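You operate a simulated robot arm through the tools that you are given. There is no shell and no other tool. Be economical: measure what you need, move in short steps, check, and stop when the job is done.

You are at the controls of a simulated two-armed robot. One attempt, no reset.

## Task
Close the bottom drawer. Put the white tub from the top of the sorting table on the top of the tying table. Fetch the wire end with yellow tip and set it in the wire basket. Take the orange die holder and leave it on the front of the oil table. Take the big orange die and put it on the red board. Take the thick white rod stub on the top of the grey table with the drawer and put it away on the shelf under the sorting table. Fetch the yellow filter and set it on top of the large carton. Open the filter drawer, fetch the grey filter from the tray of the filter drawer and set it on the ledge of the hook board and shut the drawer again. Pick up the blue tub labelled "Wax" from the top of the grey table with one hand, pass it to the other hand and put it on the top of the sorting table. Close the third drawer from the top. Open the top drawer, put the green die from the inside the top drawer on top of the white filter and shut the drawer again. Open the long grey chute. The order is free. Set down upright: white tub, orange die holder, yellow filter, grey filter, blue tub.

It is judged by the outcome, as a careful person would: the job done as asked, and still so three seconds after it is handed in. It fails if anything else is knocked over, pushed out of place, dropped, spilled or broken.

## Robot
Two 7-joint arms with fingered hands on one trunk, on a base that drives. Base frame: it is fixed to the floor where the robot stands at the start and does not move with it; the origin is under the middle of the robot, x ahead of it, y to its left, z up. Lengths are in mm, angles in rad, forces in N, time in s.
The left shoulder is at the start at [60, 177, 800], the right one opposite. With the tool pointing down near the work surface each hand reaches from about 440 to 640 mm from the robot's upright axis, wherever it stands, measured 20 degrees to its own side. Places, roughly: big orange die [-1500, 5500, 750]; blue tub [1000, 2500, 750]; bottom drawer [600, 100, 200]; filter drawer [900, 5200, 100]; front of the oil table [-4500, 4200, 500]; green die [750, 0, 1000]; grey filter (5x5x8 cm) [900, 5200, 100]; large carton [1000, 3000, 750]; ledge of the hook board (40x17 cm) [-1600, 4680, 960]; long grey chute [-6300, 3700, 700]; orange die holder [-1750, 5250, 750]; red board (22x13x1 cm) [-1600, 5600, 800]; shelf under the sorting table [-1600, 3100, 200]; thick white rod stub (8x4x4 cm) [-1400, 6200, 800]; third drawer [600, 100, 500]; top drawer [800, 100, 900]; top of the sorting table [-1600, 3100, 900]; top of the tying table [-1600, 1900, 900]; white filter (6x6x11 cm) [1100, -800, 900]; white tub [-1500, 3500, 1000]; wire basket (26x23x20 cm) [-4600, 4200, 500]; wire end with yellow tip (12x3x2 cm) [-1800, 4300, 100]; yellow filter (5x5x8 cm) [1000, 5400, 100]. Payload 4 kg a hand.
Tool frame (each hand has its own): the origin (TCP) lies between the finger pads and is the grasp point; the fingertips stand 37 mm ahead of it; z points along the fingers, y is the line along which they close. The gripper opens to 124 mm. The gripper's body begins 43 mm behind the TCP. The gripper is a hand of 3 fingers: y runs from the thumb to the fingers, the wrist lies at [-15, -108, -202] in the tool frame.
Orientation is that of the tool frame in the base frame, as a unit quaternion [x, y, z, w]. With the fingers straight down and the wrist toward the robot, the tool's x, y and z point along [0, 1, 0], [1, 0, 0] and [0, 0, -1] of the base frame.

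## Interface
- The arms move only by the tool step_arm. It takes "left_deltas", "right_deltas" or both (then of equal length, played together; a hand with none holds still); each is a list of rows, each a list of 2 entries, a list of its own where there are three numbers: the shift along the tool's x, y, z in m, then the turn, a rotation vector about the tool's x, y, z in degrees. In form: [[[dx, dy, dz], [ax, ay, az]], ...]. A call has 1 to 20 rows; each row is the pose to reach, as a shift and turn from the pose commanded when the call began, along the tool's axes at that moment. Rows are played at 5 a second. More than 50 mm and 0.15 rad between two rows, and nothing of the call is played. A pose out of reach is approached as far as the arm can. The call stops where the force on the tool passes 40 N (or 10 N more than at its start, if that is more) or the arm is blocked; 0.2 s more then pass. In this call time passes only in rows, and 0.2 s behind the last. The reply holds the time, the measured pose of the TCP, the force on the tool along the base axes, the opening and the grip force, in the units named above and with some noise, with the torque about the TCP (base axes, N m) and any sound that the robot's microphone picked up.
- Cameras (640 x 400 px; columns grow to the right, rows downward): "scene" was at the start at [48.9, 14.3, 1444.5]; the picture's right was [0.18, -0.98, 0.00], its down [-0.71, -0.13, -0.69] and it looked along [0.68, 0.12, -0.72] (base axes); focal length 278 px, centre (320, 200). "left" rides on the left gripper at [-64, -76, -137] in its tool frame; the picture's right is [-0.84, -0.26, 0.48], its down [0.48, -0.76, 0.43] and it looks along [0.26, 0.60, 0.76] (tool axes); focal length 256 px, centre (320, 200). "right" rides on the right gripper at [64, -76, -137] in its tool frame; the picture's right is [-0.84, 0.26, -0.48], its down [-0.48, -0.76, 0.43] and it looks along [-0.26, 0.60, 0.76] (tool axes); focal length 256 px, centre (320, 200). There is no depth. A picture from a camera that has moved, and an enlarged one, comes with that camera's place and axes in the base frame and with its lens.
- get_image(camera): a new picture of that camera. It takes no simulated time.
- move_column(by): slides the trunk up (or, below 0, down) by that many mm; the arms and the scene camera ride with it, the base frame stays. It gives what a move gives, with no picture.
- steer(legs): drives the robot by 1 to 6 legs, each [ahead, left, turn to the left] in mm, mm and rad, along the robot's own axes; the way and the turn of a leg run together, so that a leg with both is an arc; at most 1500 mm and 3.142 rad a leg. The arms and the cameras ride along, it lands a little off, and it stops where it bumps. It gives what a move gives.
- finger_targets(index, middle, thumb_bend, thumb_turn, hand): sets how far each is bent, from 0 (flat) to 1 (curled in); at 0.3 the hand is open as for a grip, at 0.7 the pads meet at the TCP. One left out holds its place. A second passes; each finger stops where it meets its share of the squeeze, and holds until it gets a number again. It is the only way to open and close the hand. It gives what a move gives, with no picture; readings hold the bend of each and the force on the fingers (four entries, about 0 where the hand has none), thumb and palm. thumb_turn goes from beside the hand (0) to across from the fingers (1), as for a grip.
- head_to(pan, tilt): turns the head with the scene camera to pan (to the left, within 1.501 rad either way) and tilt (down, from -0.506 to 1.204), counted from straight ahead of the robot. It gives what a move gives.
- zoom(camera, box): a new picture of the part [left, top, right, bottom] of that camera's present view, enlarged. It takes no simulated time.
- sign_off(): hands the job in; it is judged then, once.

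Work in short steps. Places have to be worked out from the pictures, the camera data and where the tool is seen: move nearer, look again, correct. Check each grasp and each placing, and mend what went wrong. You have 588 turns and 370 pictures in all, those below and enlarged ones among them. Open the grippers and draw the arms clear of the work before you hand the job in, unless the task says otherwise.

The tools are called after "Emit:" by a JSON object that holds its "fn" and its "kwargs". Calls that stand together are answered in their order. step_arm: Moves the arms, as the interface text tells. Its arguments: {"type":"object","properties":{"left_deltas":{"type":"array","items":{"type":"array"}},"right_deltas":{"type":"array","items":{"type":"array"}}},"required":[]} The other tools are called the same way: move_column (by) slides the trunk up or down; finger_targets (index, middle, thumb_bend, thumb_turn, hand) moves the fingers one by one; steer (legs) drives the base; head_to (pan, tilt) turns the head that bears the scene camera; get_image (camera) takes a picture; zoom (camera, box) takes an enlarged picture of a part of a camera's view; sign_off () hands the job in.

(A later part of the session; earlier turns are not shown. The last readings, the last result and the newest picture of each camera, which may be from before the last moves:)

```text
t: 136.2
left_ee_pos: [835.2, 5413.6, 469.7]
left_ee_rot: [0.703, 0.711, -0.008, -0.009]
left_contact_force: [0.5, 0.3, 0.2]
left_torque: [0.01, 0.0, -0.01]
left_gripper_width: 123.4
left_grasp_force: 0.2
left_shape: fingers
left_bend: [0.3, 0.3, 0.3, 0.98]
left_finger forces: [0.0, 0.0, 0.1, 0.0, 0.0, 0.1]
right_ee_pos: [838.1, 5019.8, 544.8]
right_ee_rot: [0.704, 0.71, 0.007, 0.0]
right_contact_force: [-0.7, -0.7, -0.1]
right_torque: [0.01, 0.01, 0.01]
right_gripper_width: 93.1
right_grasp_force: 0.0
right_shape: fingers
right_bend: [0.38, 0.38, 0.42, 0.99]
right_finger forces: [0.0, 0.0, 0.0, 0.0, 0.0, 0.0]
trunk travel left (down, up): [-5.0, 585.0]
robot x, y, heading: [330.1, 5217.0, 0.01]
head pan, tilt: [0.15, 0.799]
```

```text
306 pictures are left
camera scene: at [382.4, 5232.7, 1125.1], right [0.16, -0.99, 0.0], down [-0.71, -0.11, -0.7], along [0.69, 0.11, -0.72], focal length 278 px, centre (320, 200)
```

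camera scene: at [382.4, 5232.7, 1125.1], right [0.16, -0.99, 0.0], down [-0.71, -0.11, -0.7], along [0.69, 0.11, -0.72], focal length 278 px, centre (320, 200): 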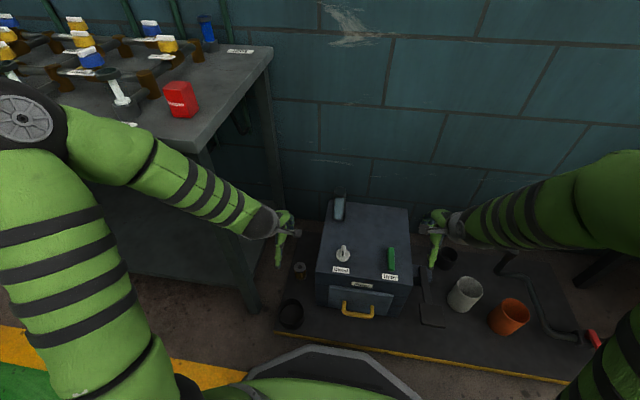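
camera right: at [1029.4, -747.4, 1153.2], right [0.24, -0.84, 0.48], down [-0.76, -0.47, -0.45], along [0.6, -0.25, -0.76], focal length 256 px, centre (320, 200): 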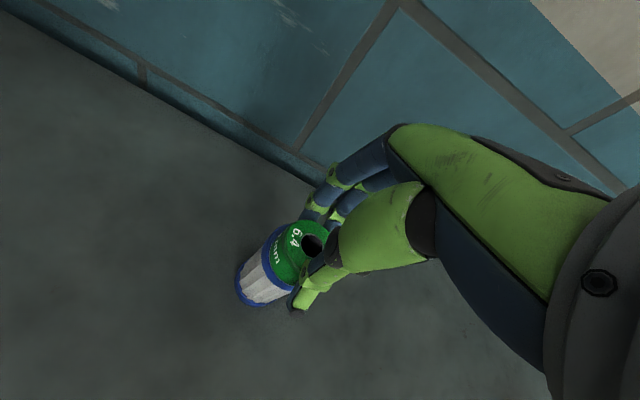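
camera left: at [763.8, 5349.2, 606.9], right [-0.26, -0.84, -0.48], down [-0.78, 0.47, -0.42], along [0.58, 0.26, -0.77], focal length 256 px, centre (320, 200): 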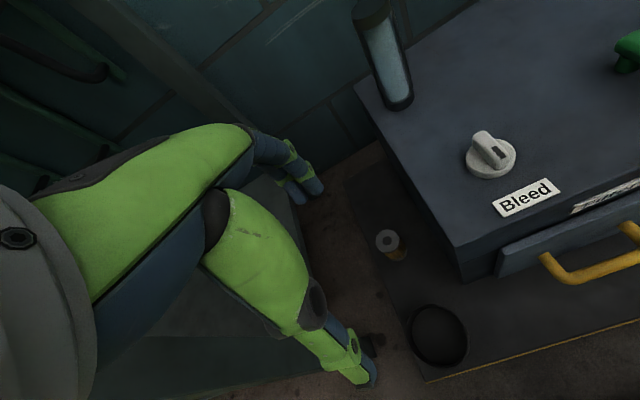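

Filter confirmed at (964, 5409). I move above it in smaller rows.

Emit:
{"fn": "step_arm", "kwargs": {"left_deltas": [[[0, 0.03, 0.03], [0, 0, 0]], [[0, 0.06, 0.06], [0, 0, 0]], [[0, 0.09, 0.09], [0, 0, 0]], [[-0.002, 0.115, 0.125], [0, 0, 0]], [[-0.004, 0.129, 0.165], [0, 0, 0]], [[-0.006, 0.129, 0.21], [0, 0, 0]]]}}

Emit:
{"fn": "get_image", "kwargs": {"camera": "left"}}

Emit:
{"fn": "get_image", "kwargs": {"camera": "scene"}}

```text
t: 137.8
left_ee_pos: [909.6, 5401.3, 260.0]
left_ee_rot: [0.71, 0.704, -0.011, -0.008]
left_contact_force: [-1.1, 0.3, -0.8]
left_torque: [0.04, -0.08, 0.05]
left_gripper_width: 123.3
left_grasp_force: 0.0
left_shape: fingers
left_bend: [0.3, 0.3, 0.3, 0.98]
left_finger forces: [0.0, 0.0, 0.0, 0.0, 0.1, 0.1]
right_ee_pos: [809.1, 5045.8, 542.9]
right_ee_rot: [0.681, 0.732, 0.012, -0.004]
right_contact_force: [-0.4, 0.4, -1.0]
right_torque: [-0.04, 0.01, -0.02]
right_gripper_width: 93.4
right_grasp_force: 0.0
right_shape: fingers
right_bend: [0.38, 0.38, 0.42, 0.99]
right_finger forces: [0.0, 0.0, 0.0, 0.0, 0.0, 0.1]
trunk travel left (down, up): [-5.0, 585.0]
robot x, y, heading: [290.8, 5218.9, 0.047]
head pan, tilt: [0.15, 0.799]
stopped in row 6 (left hand): the arm was blocked; the commanded pose is now the measured one
```

```text
305 pictures are left
camera left: at [836.1, 5338.1, 398.4], right [-0.28, -0.84, -0.47], down [-0.77, 0.49, -0.42], along [0.58, 0.25, -0.78], focal length 256 px, centre (320, 200)
```

left: 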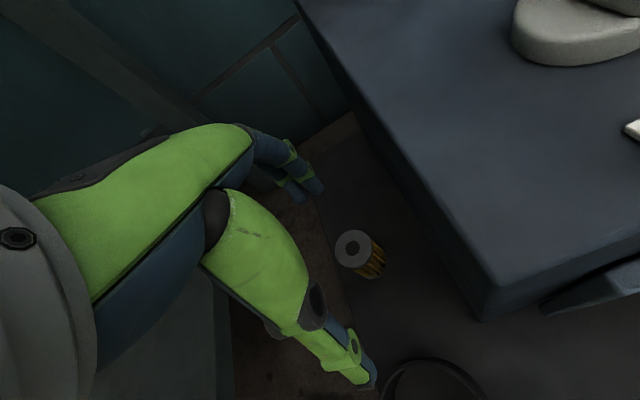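

```text
304 pictures are left
camera scene: at [281.7, 5218.2, 1132.6], right [0.2, -0.98, 0.0], down [-0.67, -0.13, -0.73], along [0.72, 0.15, -0.68], focal length 278 px, centre (320, 200)
```

scene: 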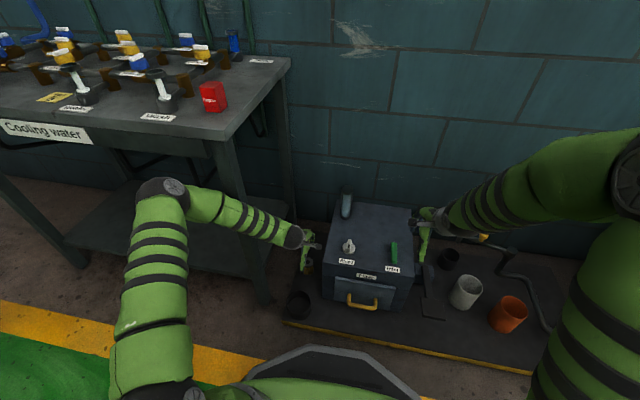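

The left arm met the table edge and nudged the robot back (the table seems unmoved). I raise the hand again, retreat, and will approach from farther right so the elbow stays clear.

Emit:
{"fn": "step_arm", "kwargs": {"left_deltas": [[[0, 0, -0.045], [0, 0, 0]], [[0, -0.02, -0.085], [0, 0, 0]], [[0, -0.05, -0.12], [0, 0, 0]], [[0, -0.08, -0.155], [0, 0, 0]], [[0, -0.11, -0.19], [0, 0, 0]]]}}

Emit:
{"fn": "steer", "kwargs": {"legs": [[-100, 0, -0.045], [0, -140, 0]]}}

Emit:
{"fn": "get_image", "kwargs": {"camera": "scene"}}

```text
t: 138.1
left_ee_pos: [888.4, 5393.4, 224.4]
left_ee_rot: [0.71, 0.702, -0.046, -0.031]
left_contact_force: [0.6, 0.6, 0.7]
left_torque: [0.01, 0.04, -0.02]
left_gripper_width: 123.4
left_grasp_force: 0.1
left_shape: fingers
left_bend: [0.3, 0.3, 0.3, 0.98]
left_finger forces: [0.1, 0.1, 0.0, 0.0, 0.0, 0.0]
right_ee_pos: [818.8, 5047.8, 497.1]
right_ee_rot: [0.678, 0.734, -0.014, -0.028]
right_contact_force: [-0.9, -1.8, -1.3]
right_torque: [0.09, -0.08, 0.01]
right_gripper_width: 93.5
right_grasp_force: 0.1
right_shape: fingers
right_bend: [0.38, 0.38, 0.42, 0.99]
right_finger forces: [0.0, 0.0, 0.0, 0.0, 0.1, 0.0]
trunk travel left (down, up): [-5.0, 585.0]
robot x, y, heading: [269.7, 5212.4, 0.056]
head pan, tilt: [0.15, 0.799]
stopped in row 1 (right hand): the arm was blocked; the commanded pose is now the measured one
```

```text
t: 139.8
left_ee_pos: [818.6, 5345.7, 230.1]
left_ee_rot: [0.717, 0.696, -0.036, -0.033]
left_contact_force: [-1.0, 3.0, 2.6]
left_torque: [-0.27, -0.16, 0.14]
left_gripper_width: 123.3
left_grasp_force: 1.8
left_shape: fingers
left_bend: [0.3, 0.3, 0.3, 0.98]
left_finger forces: [1.2, 0.1, 0.0, 0.0, 0.0, 2.8]
right_ee_pos: [718.9, 4983.4, 510.0]
right_ee_rot: [0.699, 0.715, -0.01, -0.022]
right_contact_force: [0.0, 0.0, -0.9]
right_torque: [0.04, 0.01, 0.0]
right_gripper_width: 93.2
right_grasp_force: 0.0
right_shape: fingers
right_bend: [0.38, 0.38, 0.42, 0.99]
right_finger forces: [0.0, 0.1, 0.0, 0.0, 0.1, 0.0]
trunk travel left (down, up): [-5.0, 585.0]
robot x, y, heading: [189.2, 5174.1, -0.002]
head pan, tilt: [0.15, 0.799]
stopped in leg 2: the force on the tool passed its limit at 62 N (the readings are from after the stop); the commanded pose is now the measured one
```

```text
303 pictures are left
camera scene: at [236.2, 5187.0, 1124.9], right [0.15, -0.99, 0.0], down [-0.71, -0.11, -0.7], along [0.69, 0.11, -0.72], focal length 278 px, centre (320, 200)
```

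scene: 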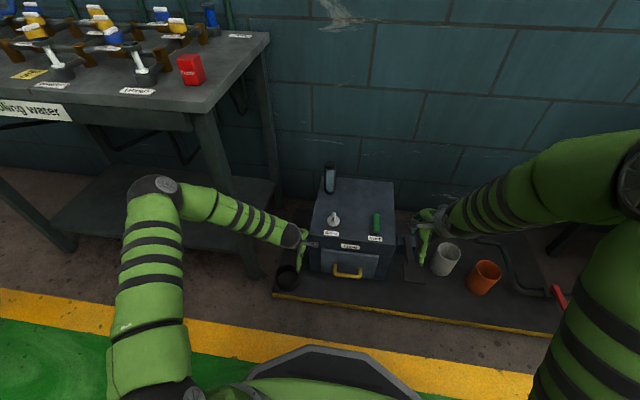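

The left hand touched the box's corner sideways; I move it slightly left and straight up, stepwise, before anything else.

Emit:
{"fn": "step_arm", "kwargs": {"left_deltas": [[[0.012, -0.005, 0], [0, 0, 0]], [[0.02, -0.01, -0.03], [0, 0, 0]], [[0.02, -0.01, -0.075], [0, 0, 0]], [[0.02, -0.01, -0.12], [0, 0, 0]], [[0.02, -0.01, -0.165], [0, 0, 0]], [[0.02, -0.01, -0.21], [0, 0, 0]]]}}

Emit:
{"fn": "get_image", "kwargs": {"camera": "scene"}}

```text
t: 141.2
left_ee_pos: [828.6, 5364.4, 440.1]
left_ee_rot: [0.717, 0.695, -0.035, -0.034]
left_contact_force: [-0.1, 0.1, 0.0]
left_torque: [0.02, -0.03, 0.0]
left_gripper_width: 123.4
left_grasp_force: 0.0
left_shape: fingers
left_bend: [0.3, 0.3, 0.3, 0.98]
left_finger forces: [0.0, 0.1, 0.0, 0.1, 0.0, 0.0]
right_ee_pos: [719.6, 4984.4, 510.8]
right_ee_rot: [0.699, 0.715, -0.01, -0.023]
right_contact_force: [0.4, -0.8, 0.1]
right_torque: [-0.01, 0.02, -0.01]
right_gripper_width: 93.2
right_grasp_force: 0.1
right_shape: fingers
right_bend: [0.38, 0.38, 0.42, 0.99]
right_finger forces: [0.1, 0.0, 0.0, 0.0, 0.1, 0.0]
trunk travel left (down, up): [-5.0, 585.0]
robot x, y, heading: [190.8, 5175.2, 0.003]
head pan, tilt: [0.15, 0.799]
```

```text
302 pictures are left
camera scene: at [236.6, 5187.0, 1124.9], right [0.15, -0.99, 0.0], down [-0.71, -0.11, -0.7], along [0.69, 0.11, -0.72], focal length 278 px, centre (320, 200)
```

scene: 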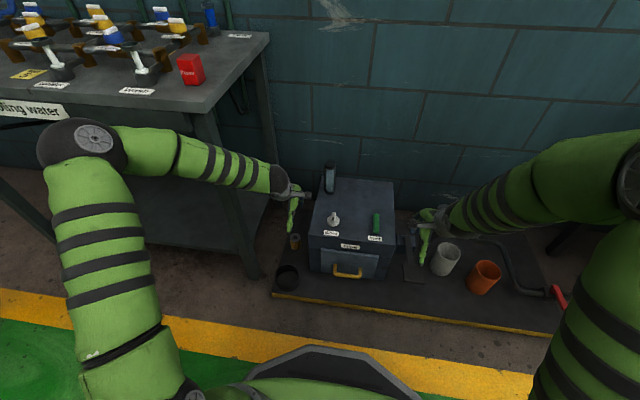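

Nothing displaced. I square the left hand up (5.6° tilt), then slide the base right 90 mm with the hand well above the box.

Emit:
{"fn": "step_arm", "kwargs": {"left_deltas": [[[0, 0, 0], [-5.6, 0, 0]]]}}

Emit:
{"fn": "steer", "kwargs": {"legs": [[0, -90, 0]]}}

Emit:
{"fn": "step_arm", "kwargs": {"left_deltas": [[[0.045, -0.01, 0], [0, 0, 0]], [[0.09, -0.03, 0], [0, 0, 0]], [[0.125, -0.06, 0], [0, 0, 0]]]}}

Emit:
{"fn": "get_image", "kwargs": {"camera": "scene"}}

```text
t: 141.6
left_ee_pos: [827.3, 5365.8, 439.5]
left_ee_rot: [0.717, 0.697, -0.001, 0.002]
left_contact_force: [0.2, -0.4, 0.0]
left_torque: [0.02, -0.02, 0.01]
left_gripper_width: 123.5
left_grasp_force: 0.0
left_shape: fingers
left_bend: [0.3, 0.3, 0.3, 0.98]
left_finger forces: [0.0, 0.0, 0.0, 0.0, 0.1, 0.0]
right_ee_pos: [720.2, 4983.9, 510.2]
right_ee_rot: [0.699, 0.715, -0.009, -0.022]
right_contact_force: [0.0, 0.1, -1.0]
right_torque: [0.0, -0.02, -0.02]
right_gripper_width: 93.2
right_grasp_force: 0.0
right_shape: fingers
right_bend: [0.38, 0.38, 0.42, 0.99]
right_finger forces: [0.0, 0.0, 0.0, 0.1, 0.0, 0.1]
trunk travel left (down, up): [-5.0, 585.0]
robot x, y, heading: [186.2, 5175.8, -0.001]
head pan, tilt: [0.15, 0.799]
```

```text
t: 142.7
left_ee_pos: [829.1, 5276.0, 439.8]
left_ee_rot: [0.718, 0.696, -0.002, 0.002]
left_contact_force: [-0.1, 0.6, -0.4]
left_torque: [0.01, -0.02, 0.0]
left_gripper_width: 123.6
left_grasp_force: 0.0
left_shape: fingers
left_bend: [0.3, 0.3, 0.3, 0.98]
left_finger forces: [0.1, 0.1, 0.1, 0.0, 0.1, 0.1]
right_ee_pos: [720.2, 4895.4, 510.4]
right_ee_rot: [0.699, 0.715, -0.01, -0.022]
right_contact_force: [0.4, -0.6, 0.1]
right_torque: [-0.03, -0.02, 0.03]
right_gripper_width: 93.4
right_grasp_force: 0.0
right_shape: fingers
right_bend: [0.38, 0.38, 0.42, 0.99]
right_finger forces: [0.0, 0.0, 0.1, 0.1, 0.1, 0.0]
trunk travel left (down, up): [-5.0, 585.0]
robot x, y, heading: [185.1, 5091.1, 0.003]
head pan, tilt: [0.15, 0.799]
```

```text
t: 143.5
left_ee_pos: [771.0, 5400.4, 440.7]
left_ee_rot: [0.718, 0.696, -0.001, 0.003]
left_contact_force: [0.1, 0.2, 0.3]
left_torque: [-0.03, -0.01, 0.0]
left_gripper_width: 123.3
left_grasp_force: 0.1
left_shape: fingers
left_bend: [0.3, 0.3, 0.3, 0.98]
left_finger forces: [0.1, 0.0, 0.0, 0.0, 0.0, 0.1]
right_ee_pos: [720.0, 4895.2, 510.4]
right_ee_rot: [0.699, 0.715, -0.01, -0.022]
right_contact_force: [0.5, 0.6, -0.7]
right_torque: [-0.01, 0.01, -0.01]
right_gripper_width: 93.0
right_grasp_force: 0.0
right_shape: fingers
right_bend: [0.38, 0.38, 0.42, 0.99]
right_finger forces: [0.1, 0.0, 0.0, 0.0, 0.0, 0.0]
trunk travel left (down, up): [-5.0, 585.0]
robot x, y, heading: [188.0, 5087.6, 0.002]
head pan, tilt: [0.15, 0.799]
```

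```text
301 pictures are left
camera scene: at [236.8, 5097.4, 1125.0], right [0.15, -0.99, 0.0], down [-0.71, -0.11, -0.7], along [0.69, 0.11, -0.72], focal length 278 px, centre (320, 200)
```

scene: 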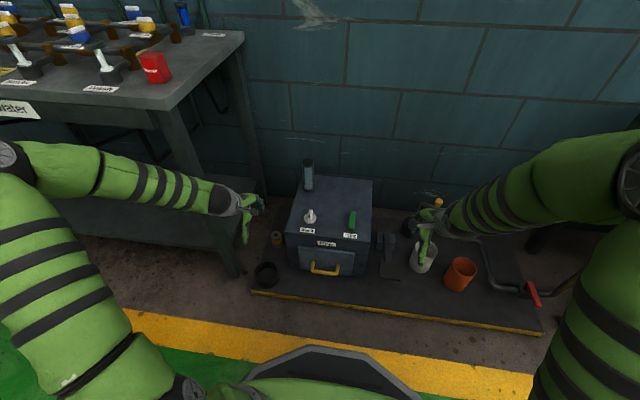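

Elbow now sits well right of the table edge. I drive ahead 193 mm.

Emit:
{"fn": "steer", "kwargs": {"legs": [[193, 0, 0]]}}

Emit:
{"fn": "get_image", "kwargs": {"camera": "scene"}}

Emit:
{"fn": "get_image", "kwargs": {"camera": "left"}}

```text
t: 145.3
left_ee_pos: [947.6, 5400.0, 435.9]
left_ee_rot: [0.717, 0.697, -0.007, -0.003]
left_contact_force: [-0.5, -0.2, -0.1]
left_torque: [0.0, 0.01, 0.0]
left_gripper_width: 123.4
left_grasp_force: 0.0
left_shape: fingers
left_bend: [0.3, 0.3, 0.3, 0.98]
left_finger forces: [0.0, 0.0, 0.0, 0.0, 0.1, 0.1]
right_ee_pos: [908.0, 4895.9, 511.1]
right_ee_rot: [0.696, 0.718, -0.009, -0.021]
right_contact_force: [0.3, -0.6, -0.5]
right_torque: [-0.06, 0.01, -0.02]
right_gripper_width: 93.1
right_grasp_force: 0.0
right_shape: fingers
right_bend: [0.38, 0.38, 0.42, 0.99]
right_finger forces: [0.0, 0.0, 0.1, 0.0, 0.0, 0.1]
trunk travel left (down, up): [-5.0, 585.0]
robot x, y, heading: [376.3, 5083.7, 0.014]
head pan, tilt: [0.15, 0.799]
stopped in leg 1: the robot was blocked; the commanded pose is now the measured one
```

```text
300 pictures are left
camera scene: at [422.2, 5094.5, 1125.8], right [0.16, -0.99, 0.0], down [-0.71, -0.11, -0.7], along [0.69, 0.11, -0.72], focal length 278 px, centre (320, 200)
```

scene: 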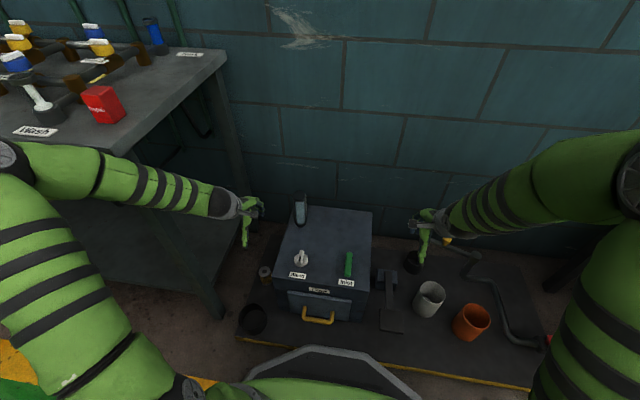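

```text
299 pictures are left
camera left: at [871.2, 5340.1, 573.5], right [-0.29, -0.83, -0.47], down [-0.75, 0.5, -0.43], along [0.59, 0.23, -0.77], focal length 256 px, centre (320, 200)
```

left: 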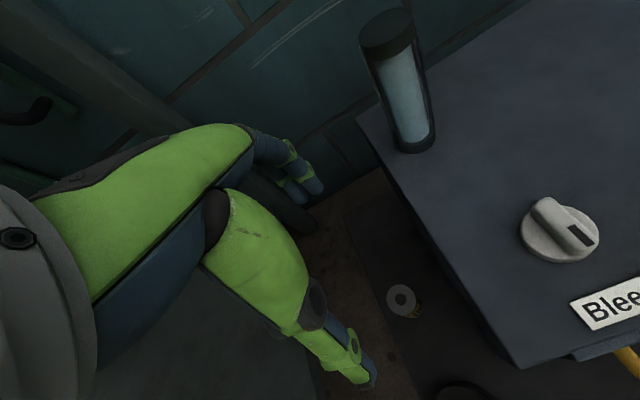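

The left forearm brushed the table edge again and stopped the base. I retreat, and will approach with the robot turned ~0.4 rad left so the elbow stays in front of the table.

Emit:
{"fn": "steer", "kwargs": {"legs": [[-210, 0, 0]]}}

Emit:
{"fn": "step_arm", "kwargs": {"left_deltas": [[[-0.036, 0.015, 0], [0, 0, 3.5]], [[-0.072, 0.03, 0], [0, 0, 7]], [[-0.108, 0.045, 0], [0, 0, 10.5]], [[-0.144, 0.06, 0], [0, 0, 14]], [[-0.18, 0.075, 0], [0, 0, 17.5]], [[-0.216, 0.089, 0], [0, 0, 21]]]}}

Emit:
{"fn": "get_image", "kwargs": {"camera": "scene"}}

```text
t: 146.9
left_ee_pos: [739.1, 5399.7, 434.3]
left_ee_rot: [0.717, 0.697, -0.009, -0.003]
left_contact_force: [-0.1, 1.1, 0.4]
left_torque: [0.01, 0.0, -0.04]
left_gripper_width: 123.4
left_grasp_force: 0.0
left_shape: fingers
left_bend: [0.3, 0.3, 0.3, 0.98]
left_finger forces: [0.0, 0.0, 0.0, 0.1, 0.0, 0.0]
right_ee_pos: [697.2, 4893.9, 510.2]
right_ee_rot: [0.696, 0.717, -0.01, -0.023]
right_contact_force: [0.6, -0.2, 0.2]
right_torque: [0.02, -0.02, 0.0]
right_gripper_width: 93.2
right_grasp_force: 0.1
right_shape: fingers
right_bend: [0.38, 0.38, 0.42, 0.99]
right_finger forces: [0.1, 0.0, 0.0, 0.0, 0.0, 0.1]
trunk travel left (down, up): [-5.0, 585.0]
robot x, y, heading: [161.5, 5084.2, 0.006]
head pan, tilt: [0.15, 0.799]
```

```text
t: 148.3
left_ee_pos: [820.3, 5181.5, 435.5]
left_ee_rot: [0.832, 0.554, -0.009, -0.001]
left_contact_force: [1.0, -0.1, 0.3]
left_torque: [-0.01, 0.01, 0.0]
left_gripper_width: 123.2
left_grasp_force: 0.1
left_shape: fingers
left_bend: [0.3, 0.3, 0.3, 0.98]
left_finger forces: [0.1, 0.1, 0.0, 0.1, 0.1, 0.0]
right_ee_pos: [697.4, 4893.4, 510.0]
right_ee_rot: [0.696, 0.717, -0.01, -0.022]
right_contact_force: [-0.4, 0.3, -0.4]
right_torque: [-0.05, 0.02, 0.01]
right_gripper_width: 93.3
right_grasp_force: 0.1
right_shape: fingers
right_bend: [0.38, 0.38, 0.42, 0.99]
right_finger forces: [0.0, 0.1, 0.1, 0.1, 0.1, 0.1]
trunk travel left (down, up): [-5.0, 585.0]
robot x, y, heading: [160.5, 5077.8, 0.009]
head pan, tilt: [0.15, 0.799]
```

```text
298 pictures are left
camera scene: at [213.3, 5094.0, 1125.0], right [0.16, -0.99, 0.0], down [-0.71, -0.11, -0.7], along [0.69, 0.11, -0.72], focal length 278 px, centre (320, 200)
```

scene: 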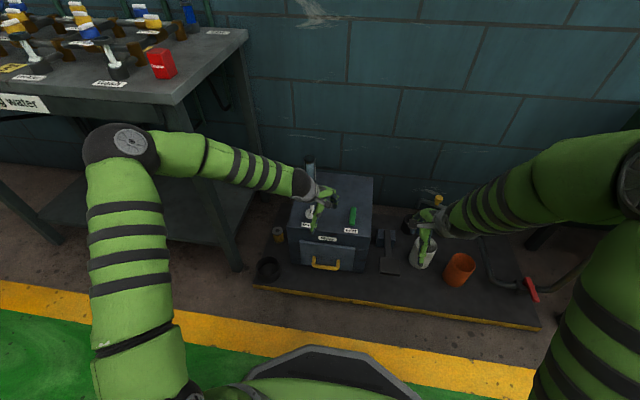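

Emit:
{"fn": "steer", "kwargs": {"legs": [[0, 0, 0.39]]}}

Emit:
{"fn": "get_image", "kwargs": {"camera": "left"}}

```text
t: 149.9
left_ee_pos: [731.9, 5423.8, 435.0]
left_ee_rot: [0.708, 0.706, -0.009, 0.002]
left_contact_force: [-0.7, 0.2, -0.7]
left_torque: [0.02, 0.02, 0.0]
left_gripper_width: 123.4
left_grasp_force: 0.0
left_shape: fingers
left_bend: [0.3, 0.3, 0.3, 0.98]
left_finger forces: [0.0, 0.0, 0.1, 0.0, 0.0, 0.1]
right_ee_pos: [729.1, 5111.3, 507.8]
right_ee_rot: [0.545, 0.838, -0.013, -0.02]
right_contact_force: [-0.1, 0.2, 0.0]
right_torque: [-0.02, 0.0, -0.03]
right_gripper_width: 93.1
right_grasp_force: 0.1
right_shape: fingers
right_bend: [0.38, 0.38, 0.42, 0.99]
right_finger forces: [0.0, 0.0, 0.1, 0.1, 0.0, 0.1]
trunk travel left (down, up): [-5.0, 585.0]
robot x, y, heading: [165.6, 5081.2, 0.397]
head pan, tilt: [0.15, 0.799]
```

```text
297 pictures are left
camera left: at [658.2, 5361.1, 571.7], right [-0.27, -0.84, -0.47], down [-0.76, 0.48, -0.43], along [0.59, 0.24, -0.77], focal length 256 px, centre (320, 200)
```

left: 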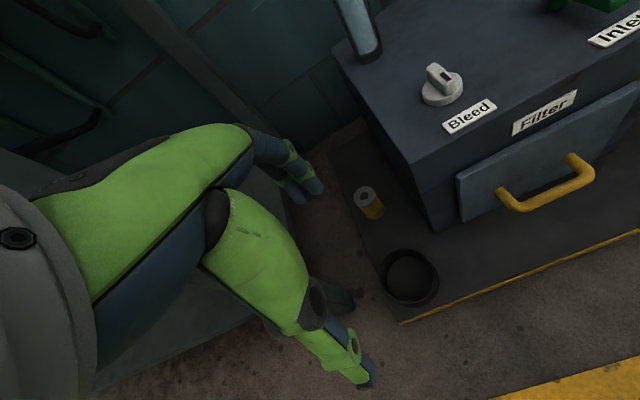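

Tool is aligned with the world axes. I drive diagonally so the hand comes above the filter (Δ = 232, -15).

Emit:
{"fn": "steer", "kwargs": {"legs": [[208, -104, 0]]}}

Emit:
{"fn": "get_image", "kwargs": {"camera": "left"}}

Emit:
{"fn": "get_image", "kwargs": {"camera": "scene"}}

```text
t: 151.6
left_ee_pos: [963.0, 5409.7, 434.6]
left_ee_rot: [0.708, 0.706, -0.008, 0.001]
left_contact_force: [0.0, -0.1, 0.9]
left_torque: [0.03, -0.01, 0.01]
left_gripper_width: 123.5
left_grasp_force: 0.2
left_shape: fingers
left_bend: [0.3, 0.3, 0.3, 0.98]
left_finger forces: [0.1, 0.1, 0.0, 0.0, 0.0, 0.0]
right_ee_pos: [960.4, 5098.3, 511.5]
right_ee_rot: [0.544, 0.839, -0.014, -0.021]
right_contact_force: [-0.3, -0.5, 1.2]
right_torque: [0.02, 0.02, 0.03]
right_gripper_width: 93.1
right_grasp_force: 0.0
right_shape: fingers
right_bend: [0.38, 0.38, 0.42, 0.99]
right_finger forces: [0.0, 0.0, 0.0, 0.0, 0.0, 0.0]
trunk travel left (down, up): [-5.0, 585.0]
robot x, y, heading: [393.3, 5069.5, 0.396]
head pan, tilt: [0.15, 0.799]
```

```text
296 pictures are left
camera left: at [889.1, 5347.8, 571.7], right [-0.26, -0.84, -0.47], down [-0.76, 0.48, -0.43], along [0.59, 0.24, -0.77], focal length 256 px, centre (320, 200)
```

left: 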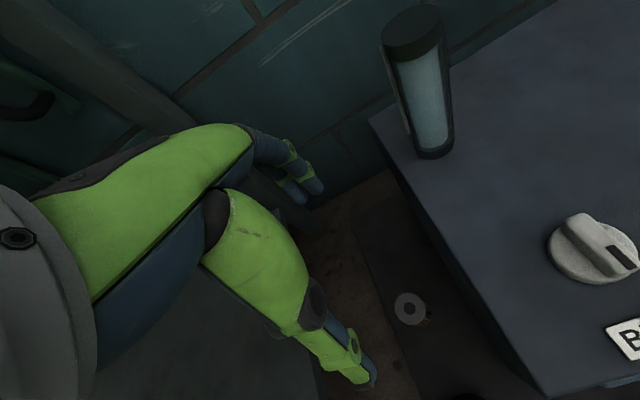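

```text
295 pictures are left
camera scene: at [436.3, 5097.4, 1125.0], right [0.52, -0.85, 0.0], down [-0.61, -0.37, -0.7], along [0.59, 0.36, -0.72], focal length 278 px, centre (320, 200)
```

scene: 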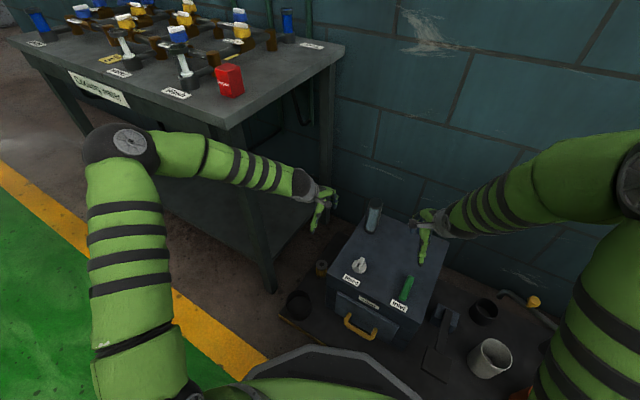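

Filter is right below (963, 5409). I descend in two stages.

Emit:
{"fn": "step_arm", "kwargs": {"left_deltas": [[[0, 0, 0.045], [0, 0, 0]], [[0, 0, 0.09], [0, 0, 0]], [[0, 0, 0.135], [0, 0, 0]], [[0, 0, 0.18], [0, 0, 0]], [[0, 0, 0.22], [0, 0, 0]]]}}

Emit:
{"fn": "get_image", "kwargs": {"camera": "left"}}

```text
t: 152.8
left_ee_pos: [959.3, 5402.8, 218.5]
left_ee_rot: [0.709, 0.705, -0.006, 0.002]
left_contact_force: [0.0, 1.5, 0.7]
left_torque: [-0.04, 0.03, 0.0]
left_gripper_width: 123.6
left_grasp_force: 0.1
left_shape: fingers
left_bend: [0.3, 0.3, 0.3, 0.98]
left_finger forces: [0.0, 0.1, 0.1, 0.0, 0.0, 0.0]
right_ee_pos: [957.6, 5096.1, 513.7]
right_ee_rot: [0.544, 0.839, -0.011, -0.02]
right_contact_force: [0.6, -0.6, -0.7]
right_torque: [0.01, -0.02, 0.02]
right_gripper_width: 93.0
right_grasp_force: 0.1
right_shape: fingers
right_bend: [0.38, 0.38, 0.42, 0.99]
right_finger forces: [0.1, 0.0, 0.0, 0.0, 0.1, 0.0]
trunk travel left (down, up): [-5.0, 585.0]
robot x, y, heading: [393.4, 5067.0, 0.404]
head pan, tilt: [0.15, 0.799]
```

```text
294 pictures are left
camera left: at [884.0, 5340.8, 356.3], right [-0.27, -0.84, -0.47], down [-0.76, 0.48, -0.43], along [0.59, 0.24, -0.77], focal length 256 px, centre (320, 200)
```

left: 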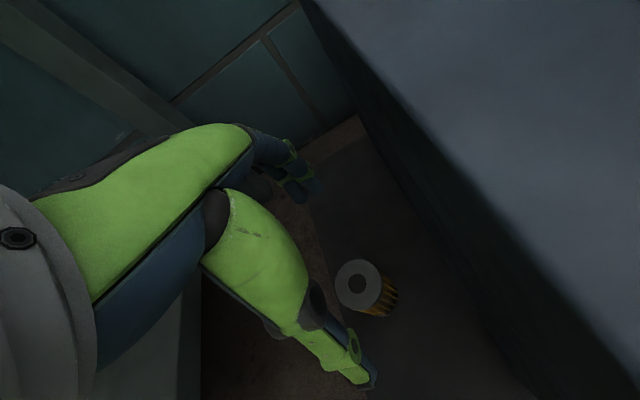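

Slight deflection: the wrist camera bracket is close above the box. I go up again, yaw the hand 35° right to bring the bracket clear of the box, and narrow the fingers.

Emit:
{"fn": "step_arm", "kwargs": {"left_deltas": [[[0, 0, -0.05], [0, 0, 0]], [[0, 0, -0.09], [0, 0, 0]], [[0.006, 0.003, -0.1], [0, 0, 8]], [[0.006, 0.003, -0.1], [0, 0, 16]], [[0.006, 0.003, -0.1], [0, 0, 24]], [[0.006, 0.003, -0.1], [0, 0, 32]], [[0.006, 0.003, -0.1], [0, 0, 36]]]}}

Emit:
{"fn": "finger_targets", "kwargs": {"hand": "left", "index": 0.4, "middle": 0.4, "thumb_bend": 0.4}}

Emit:
{"fn": "get_image", "kwargs": {"camera": "left"}}

Emit:
{"fn": "get_image", "kwargs": {"camera": "scene"}}

```text
t: 154.1
left_ee_pos: [929.3, 5361.1, 296.1]
left_ee_rot: [0.86, 0.509, -0.049, -0.004]
left_contact_force: [24.3, 71.9, 8.7]
left_torque: [-0.28, -0.51, 5.32]
left_gripper_width: 121.6
left_grasp_force: 36.4
left_shape: fingers
left_bend: [0.31, 0.3, 0.3, 0.98]
left_finger forces: [72.6, 0.0, 0.0, 0.0, 0.1, 0.0]
right_ee_pos: [958.5, 5089.3, 513.3]
right_ee_rot: [0.544, 0.838, -0.013, -0.022]
right_contact_force: [1.0, -0.5, -1.0]
right_torque: [0.01, 0.02, -0.01]
right_gripper_width: 93.1
right_grasp_force: 0.1
right_shape: fingers
right_bend: [0.38, 0.38, 0.42, 0.99]
right_finger forces: [0.1, 0.0, 0.1, 0.0, 0.1, 0.0]
trunk travel left (down, up): [-5.0, 585.0]
robot x, y, heading: [389.2, 5063.9, 0.395]
head pan, tilt: [0.15, 0.799]
stopped in row 6 (left hand): the force on the tool passed its limit at 52 N (the readings are from after the stop); the commanded pose is now the measured one
```

```text
t: 155.1
left_ee_pos: [928.6, 5359.3, 298.2]
left_ee_rot: [0.861, 0.506, -0.047, 0.0]
left_contact_force: [18.2, 38.5, -0.9]
left_torque: [-0.02, 0.03, 2.73]
left_gripper_width: 94.3
left_grasp_force: 20.3
left_shape: fingers
left_bend: [0.39, 0.4, 0.4, 0.99]
left_finger forces: [40.1, 0.1, 0.1, 0.0, 0.0, 0.1]
right_ee_pos: [957.5, 5089.8, 512.1]
right_ee_rot: [0.544, 0.838, -0.011, -0.02]
right_contact_force: [-0.4, 0.6, 0.2]
right_torque: [0.03, 0.01, 0.0]
right_gripper_width: 93.3
right_grasp_force: 0.1
right_shape: fingers
right_bend: [0.38, 0.38, 0.42, 0.99]
right_finger forces: [0.1, 0.1, 0.0, 0.1, 0.0, 0.0]
trunk travel left (down, up): [-5.0, 585.0]
robot x, y, heading: [394.3, 5061.4, 0.399]
head pan, tilt: [0.15, 0.799]
```

```text
293 pictures are left
camera left: at [843.2, 5346.4, 442.3], right [-0.67, -0.63, -0.4], down [-0.46, 0.77, -0.44], along [0.58, -0.11, -0.81], focal length 256 px, centre (320, 200)
```

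left: 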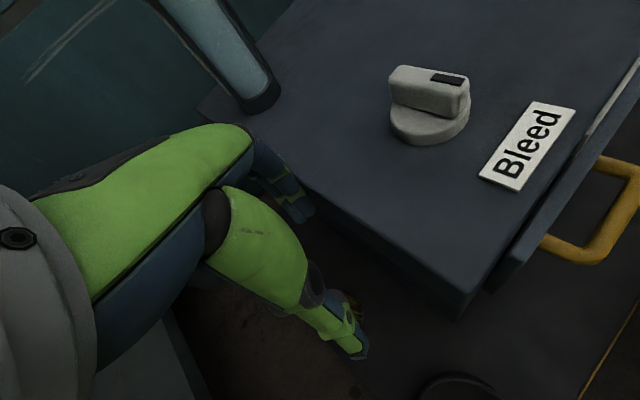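

```text
292 pictures are left
camera scene: at [431.9, 5088.5, 1125.4], right [0.52, -0.85, 0.0], down [-0.61, -0.37, -0.7], along [0.6, 0.37, -0.71], focal length 278 px, centre (320, 200)
```

scene: 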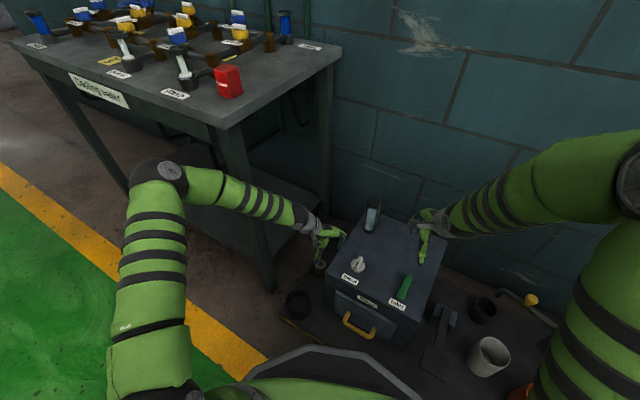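

The forearm seems to jam against the table leg when yawing; the index pressed on the box. I undo: lift straight up, then yaw back.

Emit:
{"fn": "step_arm", "kwargs": {"left_deltas": [[[0, -0.005, -0.04], [0, 0, 0]], [[0, -0.01, -0.085], [0, 0, 0]], [[0, -0.01, -0.13], [0, 0, 0]]]}}

Emit:
{"fn": "get_image", "kwargs": {"camera": "scene"}}

```text
t: 155.4
left_ee_pos: [928.3, 5358.1, 298.2]
left_ee_rot: [0.86, 0.507, -0.051, -0.002]
left_contact_force: [14.9, 40.1, 5.9]
left_torque: [-0.29, -0.32, 2.69]
left_gripper_width: 93.2
left_grasp_force: 20.9
left_shape: fingers
left_bend: [0.4, 0.4, 0.4, 0.99]
left_finger forces: [42.5, 0.1, 0.0, 0.1, 0.1, 0.0]
right_ee_pos: [957.8, 5090.6, 510.2]
right_ee_rot: [0.544, 0.839, -0.013, -0.021]
right_contact_force: [-0.1, 0.7, 0.0]
right_torque: [0.04, 0.0, -0.01]
right_gripper_width: 93.3
right_grasp_force: 0.0
right_shape: fingers
right_bend: [0.38, 0.38, 0.42, 0.99]
right_finger forces: [0.0, 0.1, 0.1, 0.1, 0.0, 0.0]
trunk travel left (down, up): [-5.0, 585.0]
robot x, y, heading: [398.6, 5062.7, 0.396]
head pan, tilt: [0.15, 0.799]
stopped in row 1 (left hand): the force on the tool passed its limit at 85 N (the readings are from after the stop); the commanded pose is now the measured one
```

```text
291 pictures are left
camera scene: at [433.3, 5089.8, 1125.4], right [0.52, -0.85, 0.0], down [-0.61, -0.37, -0.7], along [0.6, 0.36, -0.72], focal length 278 px, centre (320, 200)
```

scene: 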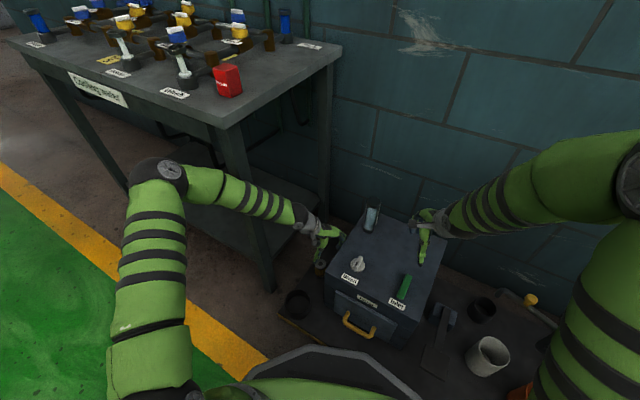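

I curl the fingers inward to free the index from the box side.

Emit:
{"fn": "finger_targets", "kwargs": {"hand": "left", "index": 0.6, "middle": 0.6}}

```text
t: 156.4
left_ee_pos: [927.0, 5357.9, 298.6]
left_ee_rot: [0.861, 0.507, -0.051, 0.001]
left_contact_force: [11.2, 30.1, 4.8]
left_torque: [-0.21, -0.15, 1.37]
left_gripper_width: 58.6
left_grasp_force: 15.8
left_shape: fingers
left_bend: [0.62, 0.6, 0.4, 0.99]
left_finger forces: [30.6, 0.0, 0.0, 0.0, 0.0, 0.0]
right_ee_pos: [956.6, 5091.9, 512.0]
right_ee_rot: [0.545, 0.838, -0.012, -0.02]
right_contact_force: [-0.7, 0.5, -0.6]
right_torque: [-0.02, 0.0, 0.02]
right_gripper_width: 93.2
right_grasp_force: 0.1
right_shape: fingers
right_bend: [0.38, 0.38, 0.42, 0.99]
right_finger forces: [0.0, 0.0, 0.0, 0.1, 0.0, 0.0]
trunk travel left (down, up): [-5.0, 585.0]
robot x, y, heading: [394.3, 5063.8, 0.397]
head pan, tilt: [0.15, 0.799]
```

Emit:
{"fn": "step_arm", "kwargs": {"left_deltas": [[[0, 0, 0], [0, 0, -6]], [[0, 0, 0], [0, 0, -12]], [[0, 0, 0], [0, 0, -18]], [[0, 0, 0], [0, 0, -24]]]}}

```text
t: 157.4
left_ee_pos: [928.9, 5359.6, 297.2]
left_ee_rot: [0.736, 0.675, -0.052, -0.01]
left_contact_force: [-0.4, 0.7, -1.0]
left_torque: [-0.02, -0.02, 0.0]
left_gripper_width: 61.9
left_grasp_force: 0.1
left_shape: fingers
left_bend: [0.6, 0.6, 0.4, 0.99]
left_finger forces: [0.0, 0.1, 0.1, 0.0, 0.0, 0.0]
right_ee_pos: [957.0, 5092.1, 509.2]
right_ee_rot: [0.545, 0.838, -0.014, -0.021]
right_contact_force: [0.3, -0.3, 0.2]
right_torque: [-0.02, 0.01, -0.02]
right_gripper_width: 93.4
right_grasp_force: 0.0
right_shape: fingers
right_bend: [0.38, 0.38, 0.42, 0.99]
right_finger forces: [0.0, 0.0, 0.0, 0.1, 0.0, 0.0]
trunk travel left (down, up): [-5.0, 585.0]
robot x, y, heading: [394.4, 5061.1, 0.395]
head pan, tilt: [0.15, 0.799]
```

Freed. Now I lift straight up 150 mm.

Emit:
{"fn": "step_arm", "kwargs": {"left_deltas": [[[0, 0, -0.045], [0, 0, 0]], [[0, 0, -0.09], [0, 0, 0]], [[0, 0, -0.135], [0, 0, 0]], [[0, 0, -0.17], [0, 0, 0]]]}}

Emit:
{"fn": "get_image", "kwargs": {"camera": "scene"}}

Emit:
{"fn": "get_image", "kwargs": {"camera": "left"}}

```text
t: 158.4
left_ee_pos: [944.1, 5368.4, 465.0]
left_ee_rot: [0.736, 0.674, -0.053, -0.01]
left_contact_force: [0.2, -1.0, -0.1]
left_torque: [0.02, -0.01, -0.01]
left_gripper_width: 61.8
left_grasp_force: 0.1
left_shape: fingers
left_bend: [0.6, 0.6, 0.4, 0.99]
left_finger forces: [0.0, 0.0, 0.1, 0.0, 0.0, 0.0]
right_ee_pos: [959.0, 5092.2, 510.5]
right_ee_rot: [0.545, 0.838, -0.014, -0.02]
right_contact_force: [0.2, 0.2, -0.5]
right_torque: [0.0, 0.04, -0.03]
right_gripper_width: 93.4
right_grasp_force: 0.0
right_shape: fingers
right_bend: [0.38, 0.38, 0.42, 0.99]
right_finger forces: [0.0, 0.1, 0.0, 0.0, 0.0, 0.0]
trunk travel left (down, up): [-5.0, 585.0]
robot x, y, heading: [395.2, 5061.9, 0.392]
head pan, tilt: [0.15, 0.799]
```

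```text
290 pictures are left
camera scene: at [434.9, 5093.6, 1124.9], right [0.52, -0.85, 0.0], down [-0.61, -0.37, -0.7], along [0.6, 0.36, -0.72], focal length 278 px, centre (320, 200)
```

scene: 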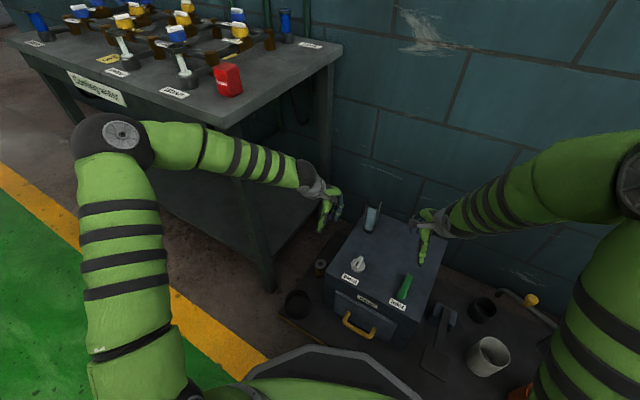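

```text
289 pictures are left
camera left: at [875.3, 5319.0, 610.7], right [-0.37, -0.84, -0.4], down [-0.75, 0.52, -0.4], along [0.54, 0.16, -0.82], focal length 256 px, centre (320, 200)
```

left: 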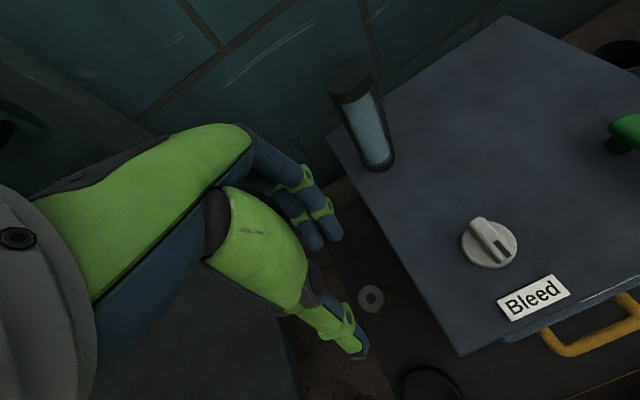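

All intact and the filter still stands. The right hand fits better here (camera bracket away from the box, elbow to the free side). I retreat along the heading first.

Emit:
{"fn": "steer", "kwargs": {"legs": [[-260, 0, 0]]}}

Emit:
{"fn": "step_arm", "kwargs": {"left_deltas": [[[0.03, -0.03, -0.015], [0, 0, 0]], [[0.06, -0.06, -0.03], [0, 0, 0]], [[0.09, -0.09, -0.045], [0, 0, 0]], [[0.11, -0.12, -0.06], [0, 0, 0]], [[0.11, -0.15, -0.07], [0, 0, 0]], [[0.11, -0.18, -0.08], [0, 0, 0]]], "right_deltas": [[[0.03, 0, 0], [0, 0, 4]], [[0.06, 0.015, 0], [0, 0, 8]], [[0.09, 0.03, 0], [0, 0, 12]], [[0.12, 0.045, 0], [0, 0, 16]], [[0.15, 0.06, 0], [0, 0, 20]], [[0.18, 0.07, 0], [0, 0, 23]]]}}

Emit:
{"fn": "get_image", "kwargs": {"camera": "scene"}}

```text
t: 160.2
left_ee_pos: [702.8, 5268.4, 465.4]
left_ee_rot: [0.736, 0.675, -0.052, -0.009]
left_contact_force: [0.4, -0.2, -0.3]
left_torque: [0.04, -0.01, -0.01]
left_gripper_width: 61.9
left_grasp_force: 0.1
left_shape: fingers
left_bend: [0.6, 0.6, 0.4, 0.99]
left_finger forces: [0.1, 0.0, 0.0, 0.0, 0.1, 0.0]
right_ee_pos: [717.9, 4991.7, 508.6]
right_ee_rot: [0.543, 0.839, -0.014, -0.021]
right_contact_force: [0.2, -0.9, -0.2]
right_torque: [-0.01, 0.02, -0.01]
right_gripper_width: 93.2
right_grasp_force: 0.0
right_shape: fingers
right_bend: [0.38, 0.38, 0.42, 0.99]
right_finger forces: [0.0, 0.0, 0.0, 0.0, 0.0, 0.1]
trunk travel left (down, up): [-5.0, 585.0]
robot x, y, heading: [151.0, 4961.7, 0.4]
head pan, tilt: [0.15, 0.799]
```

```text
t: 161.6
left_ee_pos: [540.5, 5396.8, 553.3]
left_ee_rot: [0.735, 0.676, -0.052, -0.01]
left_contact_force: [-0.4, 0.1, 0.3]
left_torque: [-0.01, -0.02, -0.02]
left_gripper_width: 61.7
left_grasp_force: 0.1
left_shape: fingers
left_bend: [0.6, 0.6, 0.4, 0.99]
left_finger forces: [0.0, 0.1, 0.0, 0.1, 0.0, 0.0]
right_ee_pos: [708.5, 5186.3, 512.8]
right_ee_rot: [0.7, 0.713, -0.018, -0.017]
right_contact_force: [0.4, -0.1, -1.0]
right_torque: [0.0, 0.02, -0.02]
right_gripper_width: 93.1
right_grasp_force: 0.0
right_shape: fingers
right_bend: [0.38, 0.38, 0.42, 0.99]
right_finger forces: [0.0, 0.0, 0.0, 0.1, 0.1, 0.0]
trunk travel left (down, up): [-5.0, 585.0]
robot x, y, heading: [153.4, 4957.2, 0.4]
head pan, tilt: [0.15, 0.799]
```

```text
288 pictures are left
camera scene: at [194.6, 4992.4, 1125.0], right [0.52, -0.85, 0.0], down [-0.61, -0.37, -0.7], along [0.59, 0.36, -0.72], focal length 278 px, centre (320, 200)
```

scene: 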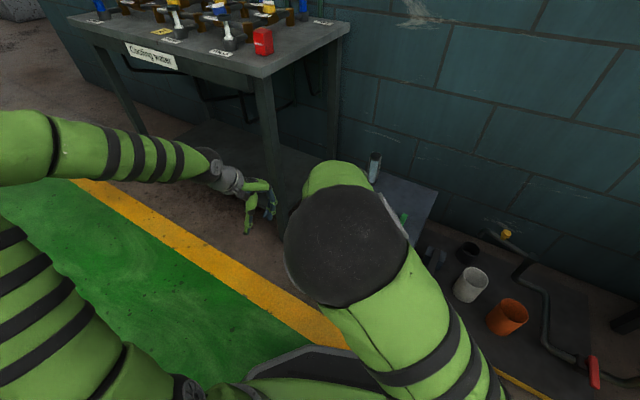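

Right hand is now ahead with its elbow high. I fix its small tilt, extend it 40 mm and tuck the left hand further in.

Emit:
{"fn": "step_arm", "kwargs": {"left_deltas": [[[-0.03, -0.022, 0], [0, 0, 0]], [[-0.06, -0.044, 0], [0, 0, 0]], [[-0.093, -0.066, 0], [0, 0, 0]]], "right_deltas": [[[0, 0.015, 0], [-1, 0, 0]], [[0, 0.03, 0], [-2, 0, 0]], [[0, 0.04, 0], [-2.8, 0, 0]]]}}

Emit:
{"fn": "finger_targets", "kwargs": {"hand": "left", "index": 0.3, "middle": 0.3, "thumb_bend": 0.3}}

```text
t: 162.4
left_ee_pos: [465.6, 5311.9, 565.6]
left_ee_rot: [0.735, 0.676, -0.052, -0.011]
left_contact_force: [-0.1, -0.3, -0.8]
left_torque: [-0.01, 0.0, -0.02]
left_gripper_width: 61.9
left_grasp_force: 0.0
left_shape: fingers
left_bend: [0.6, 0.6, 0.4, 0.99]
left_finger forces: [0.0, 0.0, 0.0, 0.1, 0.1, 0.0]
right_ee_pos: [748.0, 5186.5, 509.3]
right_ee_rot: [0.7, 0.714, -0.001, 0.0]
right_contact_force: [0.3, 0.4, -0.7]
right_torque: [-0.02, 0.01, -0.01]
right_gripper_width: 93.1
right_grasp_force: 0.1
right_shape: fingers
right_bend: [0.38, 0.38, 0.42, 0.99]
right_finger forces: [0.0, 0.0, 0.0, 0.1, 0.0, 0.0]
trunk travel left (down, up): [-5.0, 585.0]
robot x, y, heading: [155.7, 4964.3, 0.402]
head pan, tilt: [0.15, 0.799]
```

```text
t: 163.4
left_ee_pos: [465.2, 5312.3, 565.7]
left_ee_rot: [0.735, 0.676, -0.052, -0.01]
left_contact_force: [0.6, -0.6, -0.5]
left_torque: [-0.02, -0.01, 0.01]
left_gripper_width: 123.4
left_grasp_force: 0.0
left_shape: fingers
left_bend: [0.3, 0.3, 0.3, 0.98]
left_finger forces: [0.0, 0.0, 0.0, 0.0, 0.0, 0.0]
right_ee_pos: [749.3, 5188.5, 509.0]
right_ee_rot: [0.7, 0.714, 0.0, 0.001]
right_contact_force: [-0.1, -0.6, -0.2]
right_torque: [-0.02, -0.01, -0.01]
right_gripper_width: 93.2
right_grasp_force: 0.0
right_shape: fingers
right_bend: [0.38, 0.38, 0.42, 0.99]
right_finger forces: [0.0, 0.0, 0.1, 0.0, 0.0, 0.0]
trunk travel left (down, up): [-5.0, 585.0]
robot x, y, heading: [152.5, 4963.9, 0.402]
head pan, tilt: [0.15, 0.799]
```

I drive diagonally so the right hand comes over the filter.

Emit:
{"fn": "steer", "kwargs": {"legs": [[284, 120, 0]]}}

Emit:
{"fn": "get_image", "kwargs": {"camera": "right"}}

Emit:
{"fn": "get_image", "kwargs": {"camera": "scene"}}

```text
t: 165.5
left_ee_pos: [679.5, 5534.4, 565.4]
left_ee_rot: [0.733, 0.678, -0.053, -0.009]
left_contact_force: [-0.9, 0.3, -0.5]
left_torque: [-0.02, 0.0, -0.03]
left_gripper_width: 123.2
left_grasp_force: 0.1
left_shape: fingers
left_bend: [0.3, 0.3, 0.3, 0.98]
left_finger forces: [0.1, 0.1, 0.0, 0.1, 0.0, 0.0]
right_ee_pos: [961.6, 5411.3, 508.4]
right_ee_rot: [0.699, 0.715, 0.0, 0.0]
right_contact_force: [-0.2, -0.1, 0.0]
right_torque: [0.01, 0.01, 0.01]
right_gripper_width: 92.9
right_grasp_force: 0.1
right_shape: fingers
right_bend: [0.38, 0.38, 0.42, 0.99]
right_finger forces: [0.0, 0.1, 0.0, 0.0, 0.0, 0.0]
trunk travel left (down, up): [-5.0, 585.0]
robot x, y, heading: [371.4, 5184.7, 0.401]
head pan, tilt: [0.15, 0.799]
```

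```text
287 pictures are left
camera right: at [884.7, 5472.7, 645.0], right [0.28, -0.83, 0.48], down [-0.75, -0.5, -0.43], along [0.6, -0.24, -0.76], focal length 256 px, centre (320, 200)
```

right: 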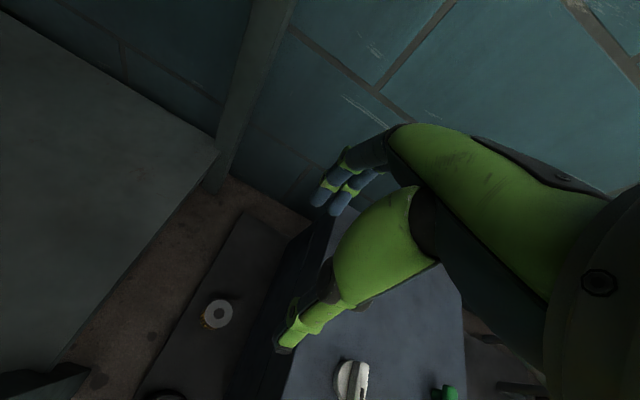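

```text
286 pictures are left
camera scene: at [409.2, 5215.0, 1125.0], right [0.53, -0.85, 0.0], down [-0.61, -0.38, -0.7], along [0.59, 0.37, -0.72], focal length 278 px, centre (320, 200)
```

scene: 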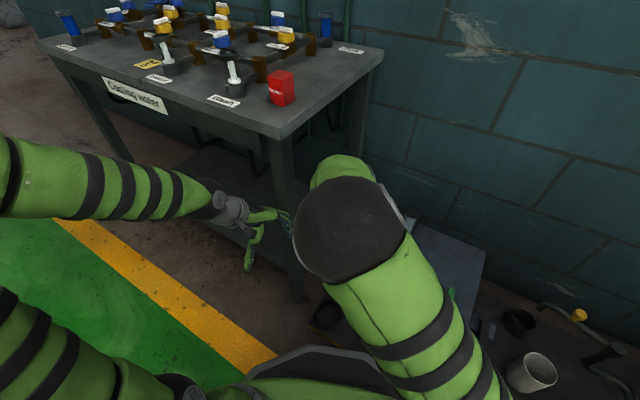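

Filter lies right beneath (≈960, 5411). I descend to z≈200 first.

Emit:
{"fn": "step_arm", "kwargs": {"right_deltas": [[[0, 0, 0.045], [0, 0, 0]], [[0, 0, 0.09], [0, 0, 0]], [[0, 0, 0.135], [0, 0, 0]], [[0, 0, 0.18], [0, 0, 0]], [[0, 0, 0.225], [0, 0, 0]], [[0, 0, 0.27], [0, 0, 0]], [[0, 0, 0.308], [0, 0, 0]]]}}

Emit:
{"fn": "get_image", "kwargs": {"camera": "right"}}

```text
t: 167.1
left_ee_pos: [679.8, 5535.5, 564.8]
left_ee_rot: [0.734, 0.677, -0.052, -0.009]
left_contact_force: [0.3, 0.7, 1.0]
left_torque: [0.02, -0.03, 0.0]
left_gripper_width: 123.1
left_grasp_force: 0.0
left_shape: fingers
left_bend: [0.3, 0.3, 0.3, 0.98]
left_finger forces: [0.0, 0.0, 0.0, 0.0, 0.1, 0.0]
right_ee_pos: [963.7, 5410.8, 199.7]
right_ee_rot: [0.7, 0.715, 0.002, -0.001]
right_contact_force: [-1.0, 1.5, -0.4]
right_torque: [-0.01, -0.01, -0.02]
right_gripper_width: 93.0
right_grasp_force: 0.1
right_shape: fingers
right_bend: [0.38, 0.38, 0.42, 0.99]
right_finger forces: [0.0, 0.0, 0.0, 0.1, 0.0, 0.0]
trunk travel left (down, up): [-5.0, 585.0]
robot x, y, heading: [366.8, 5184.8, 0.403]
head pan, tilt: [0.15, 0.799]
```

```text
285 pictures are left
camera right: at [885.7, 5472.5, 337.2], right [0.27, -0.83, 0.48], down [-0.75, -0.5, -0.44], along [0.6, -0.24, -0.76], focal length 256 px, centre (320, 200)
```

right: 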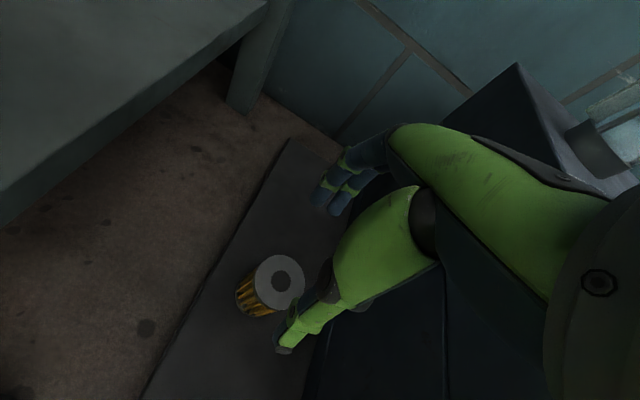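

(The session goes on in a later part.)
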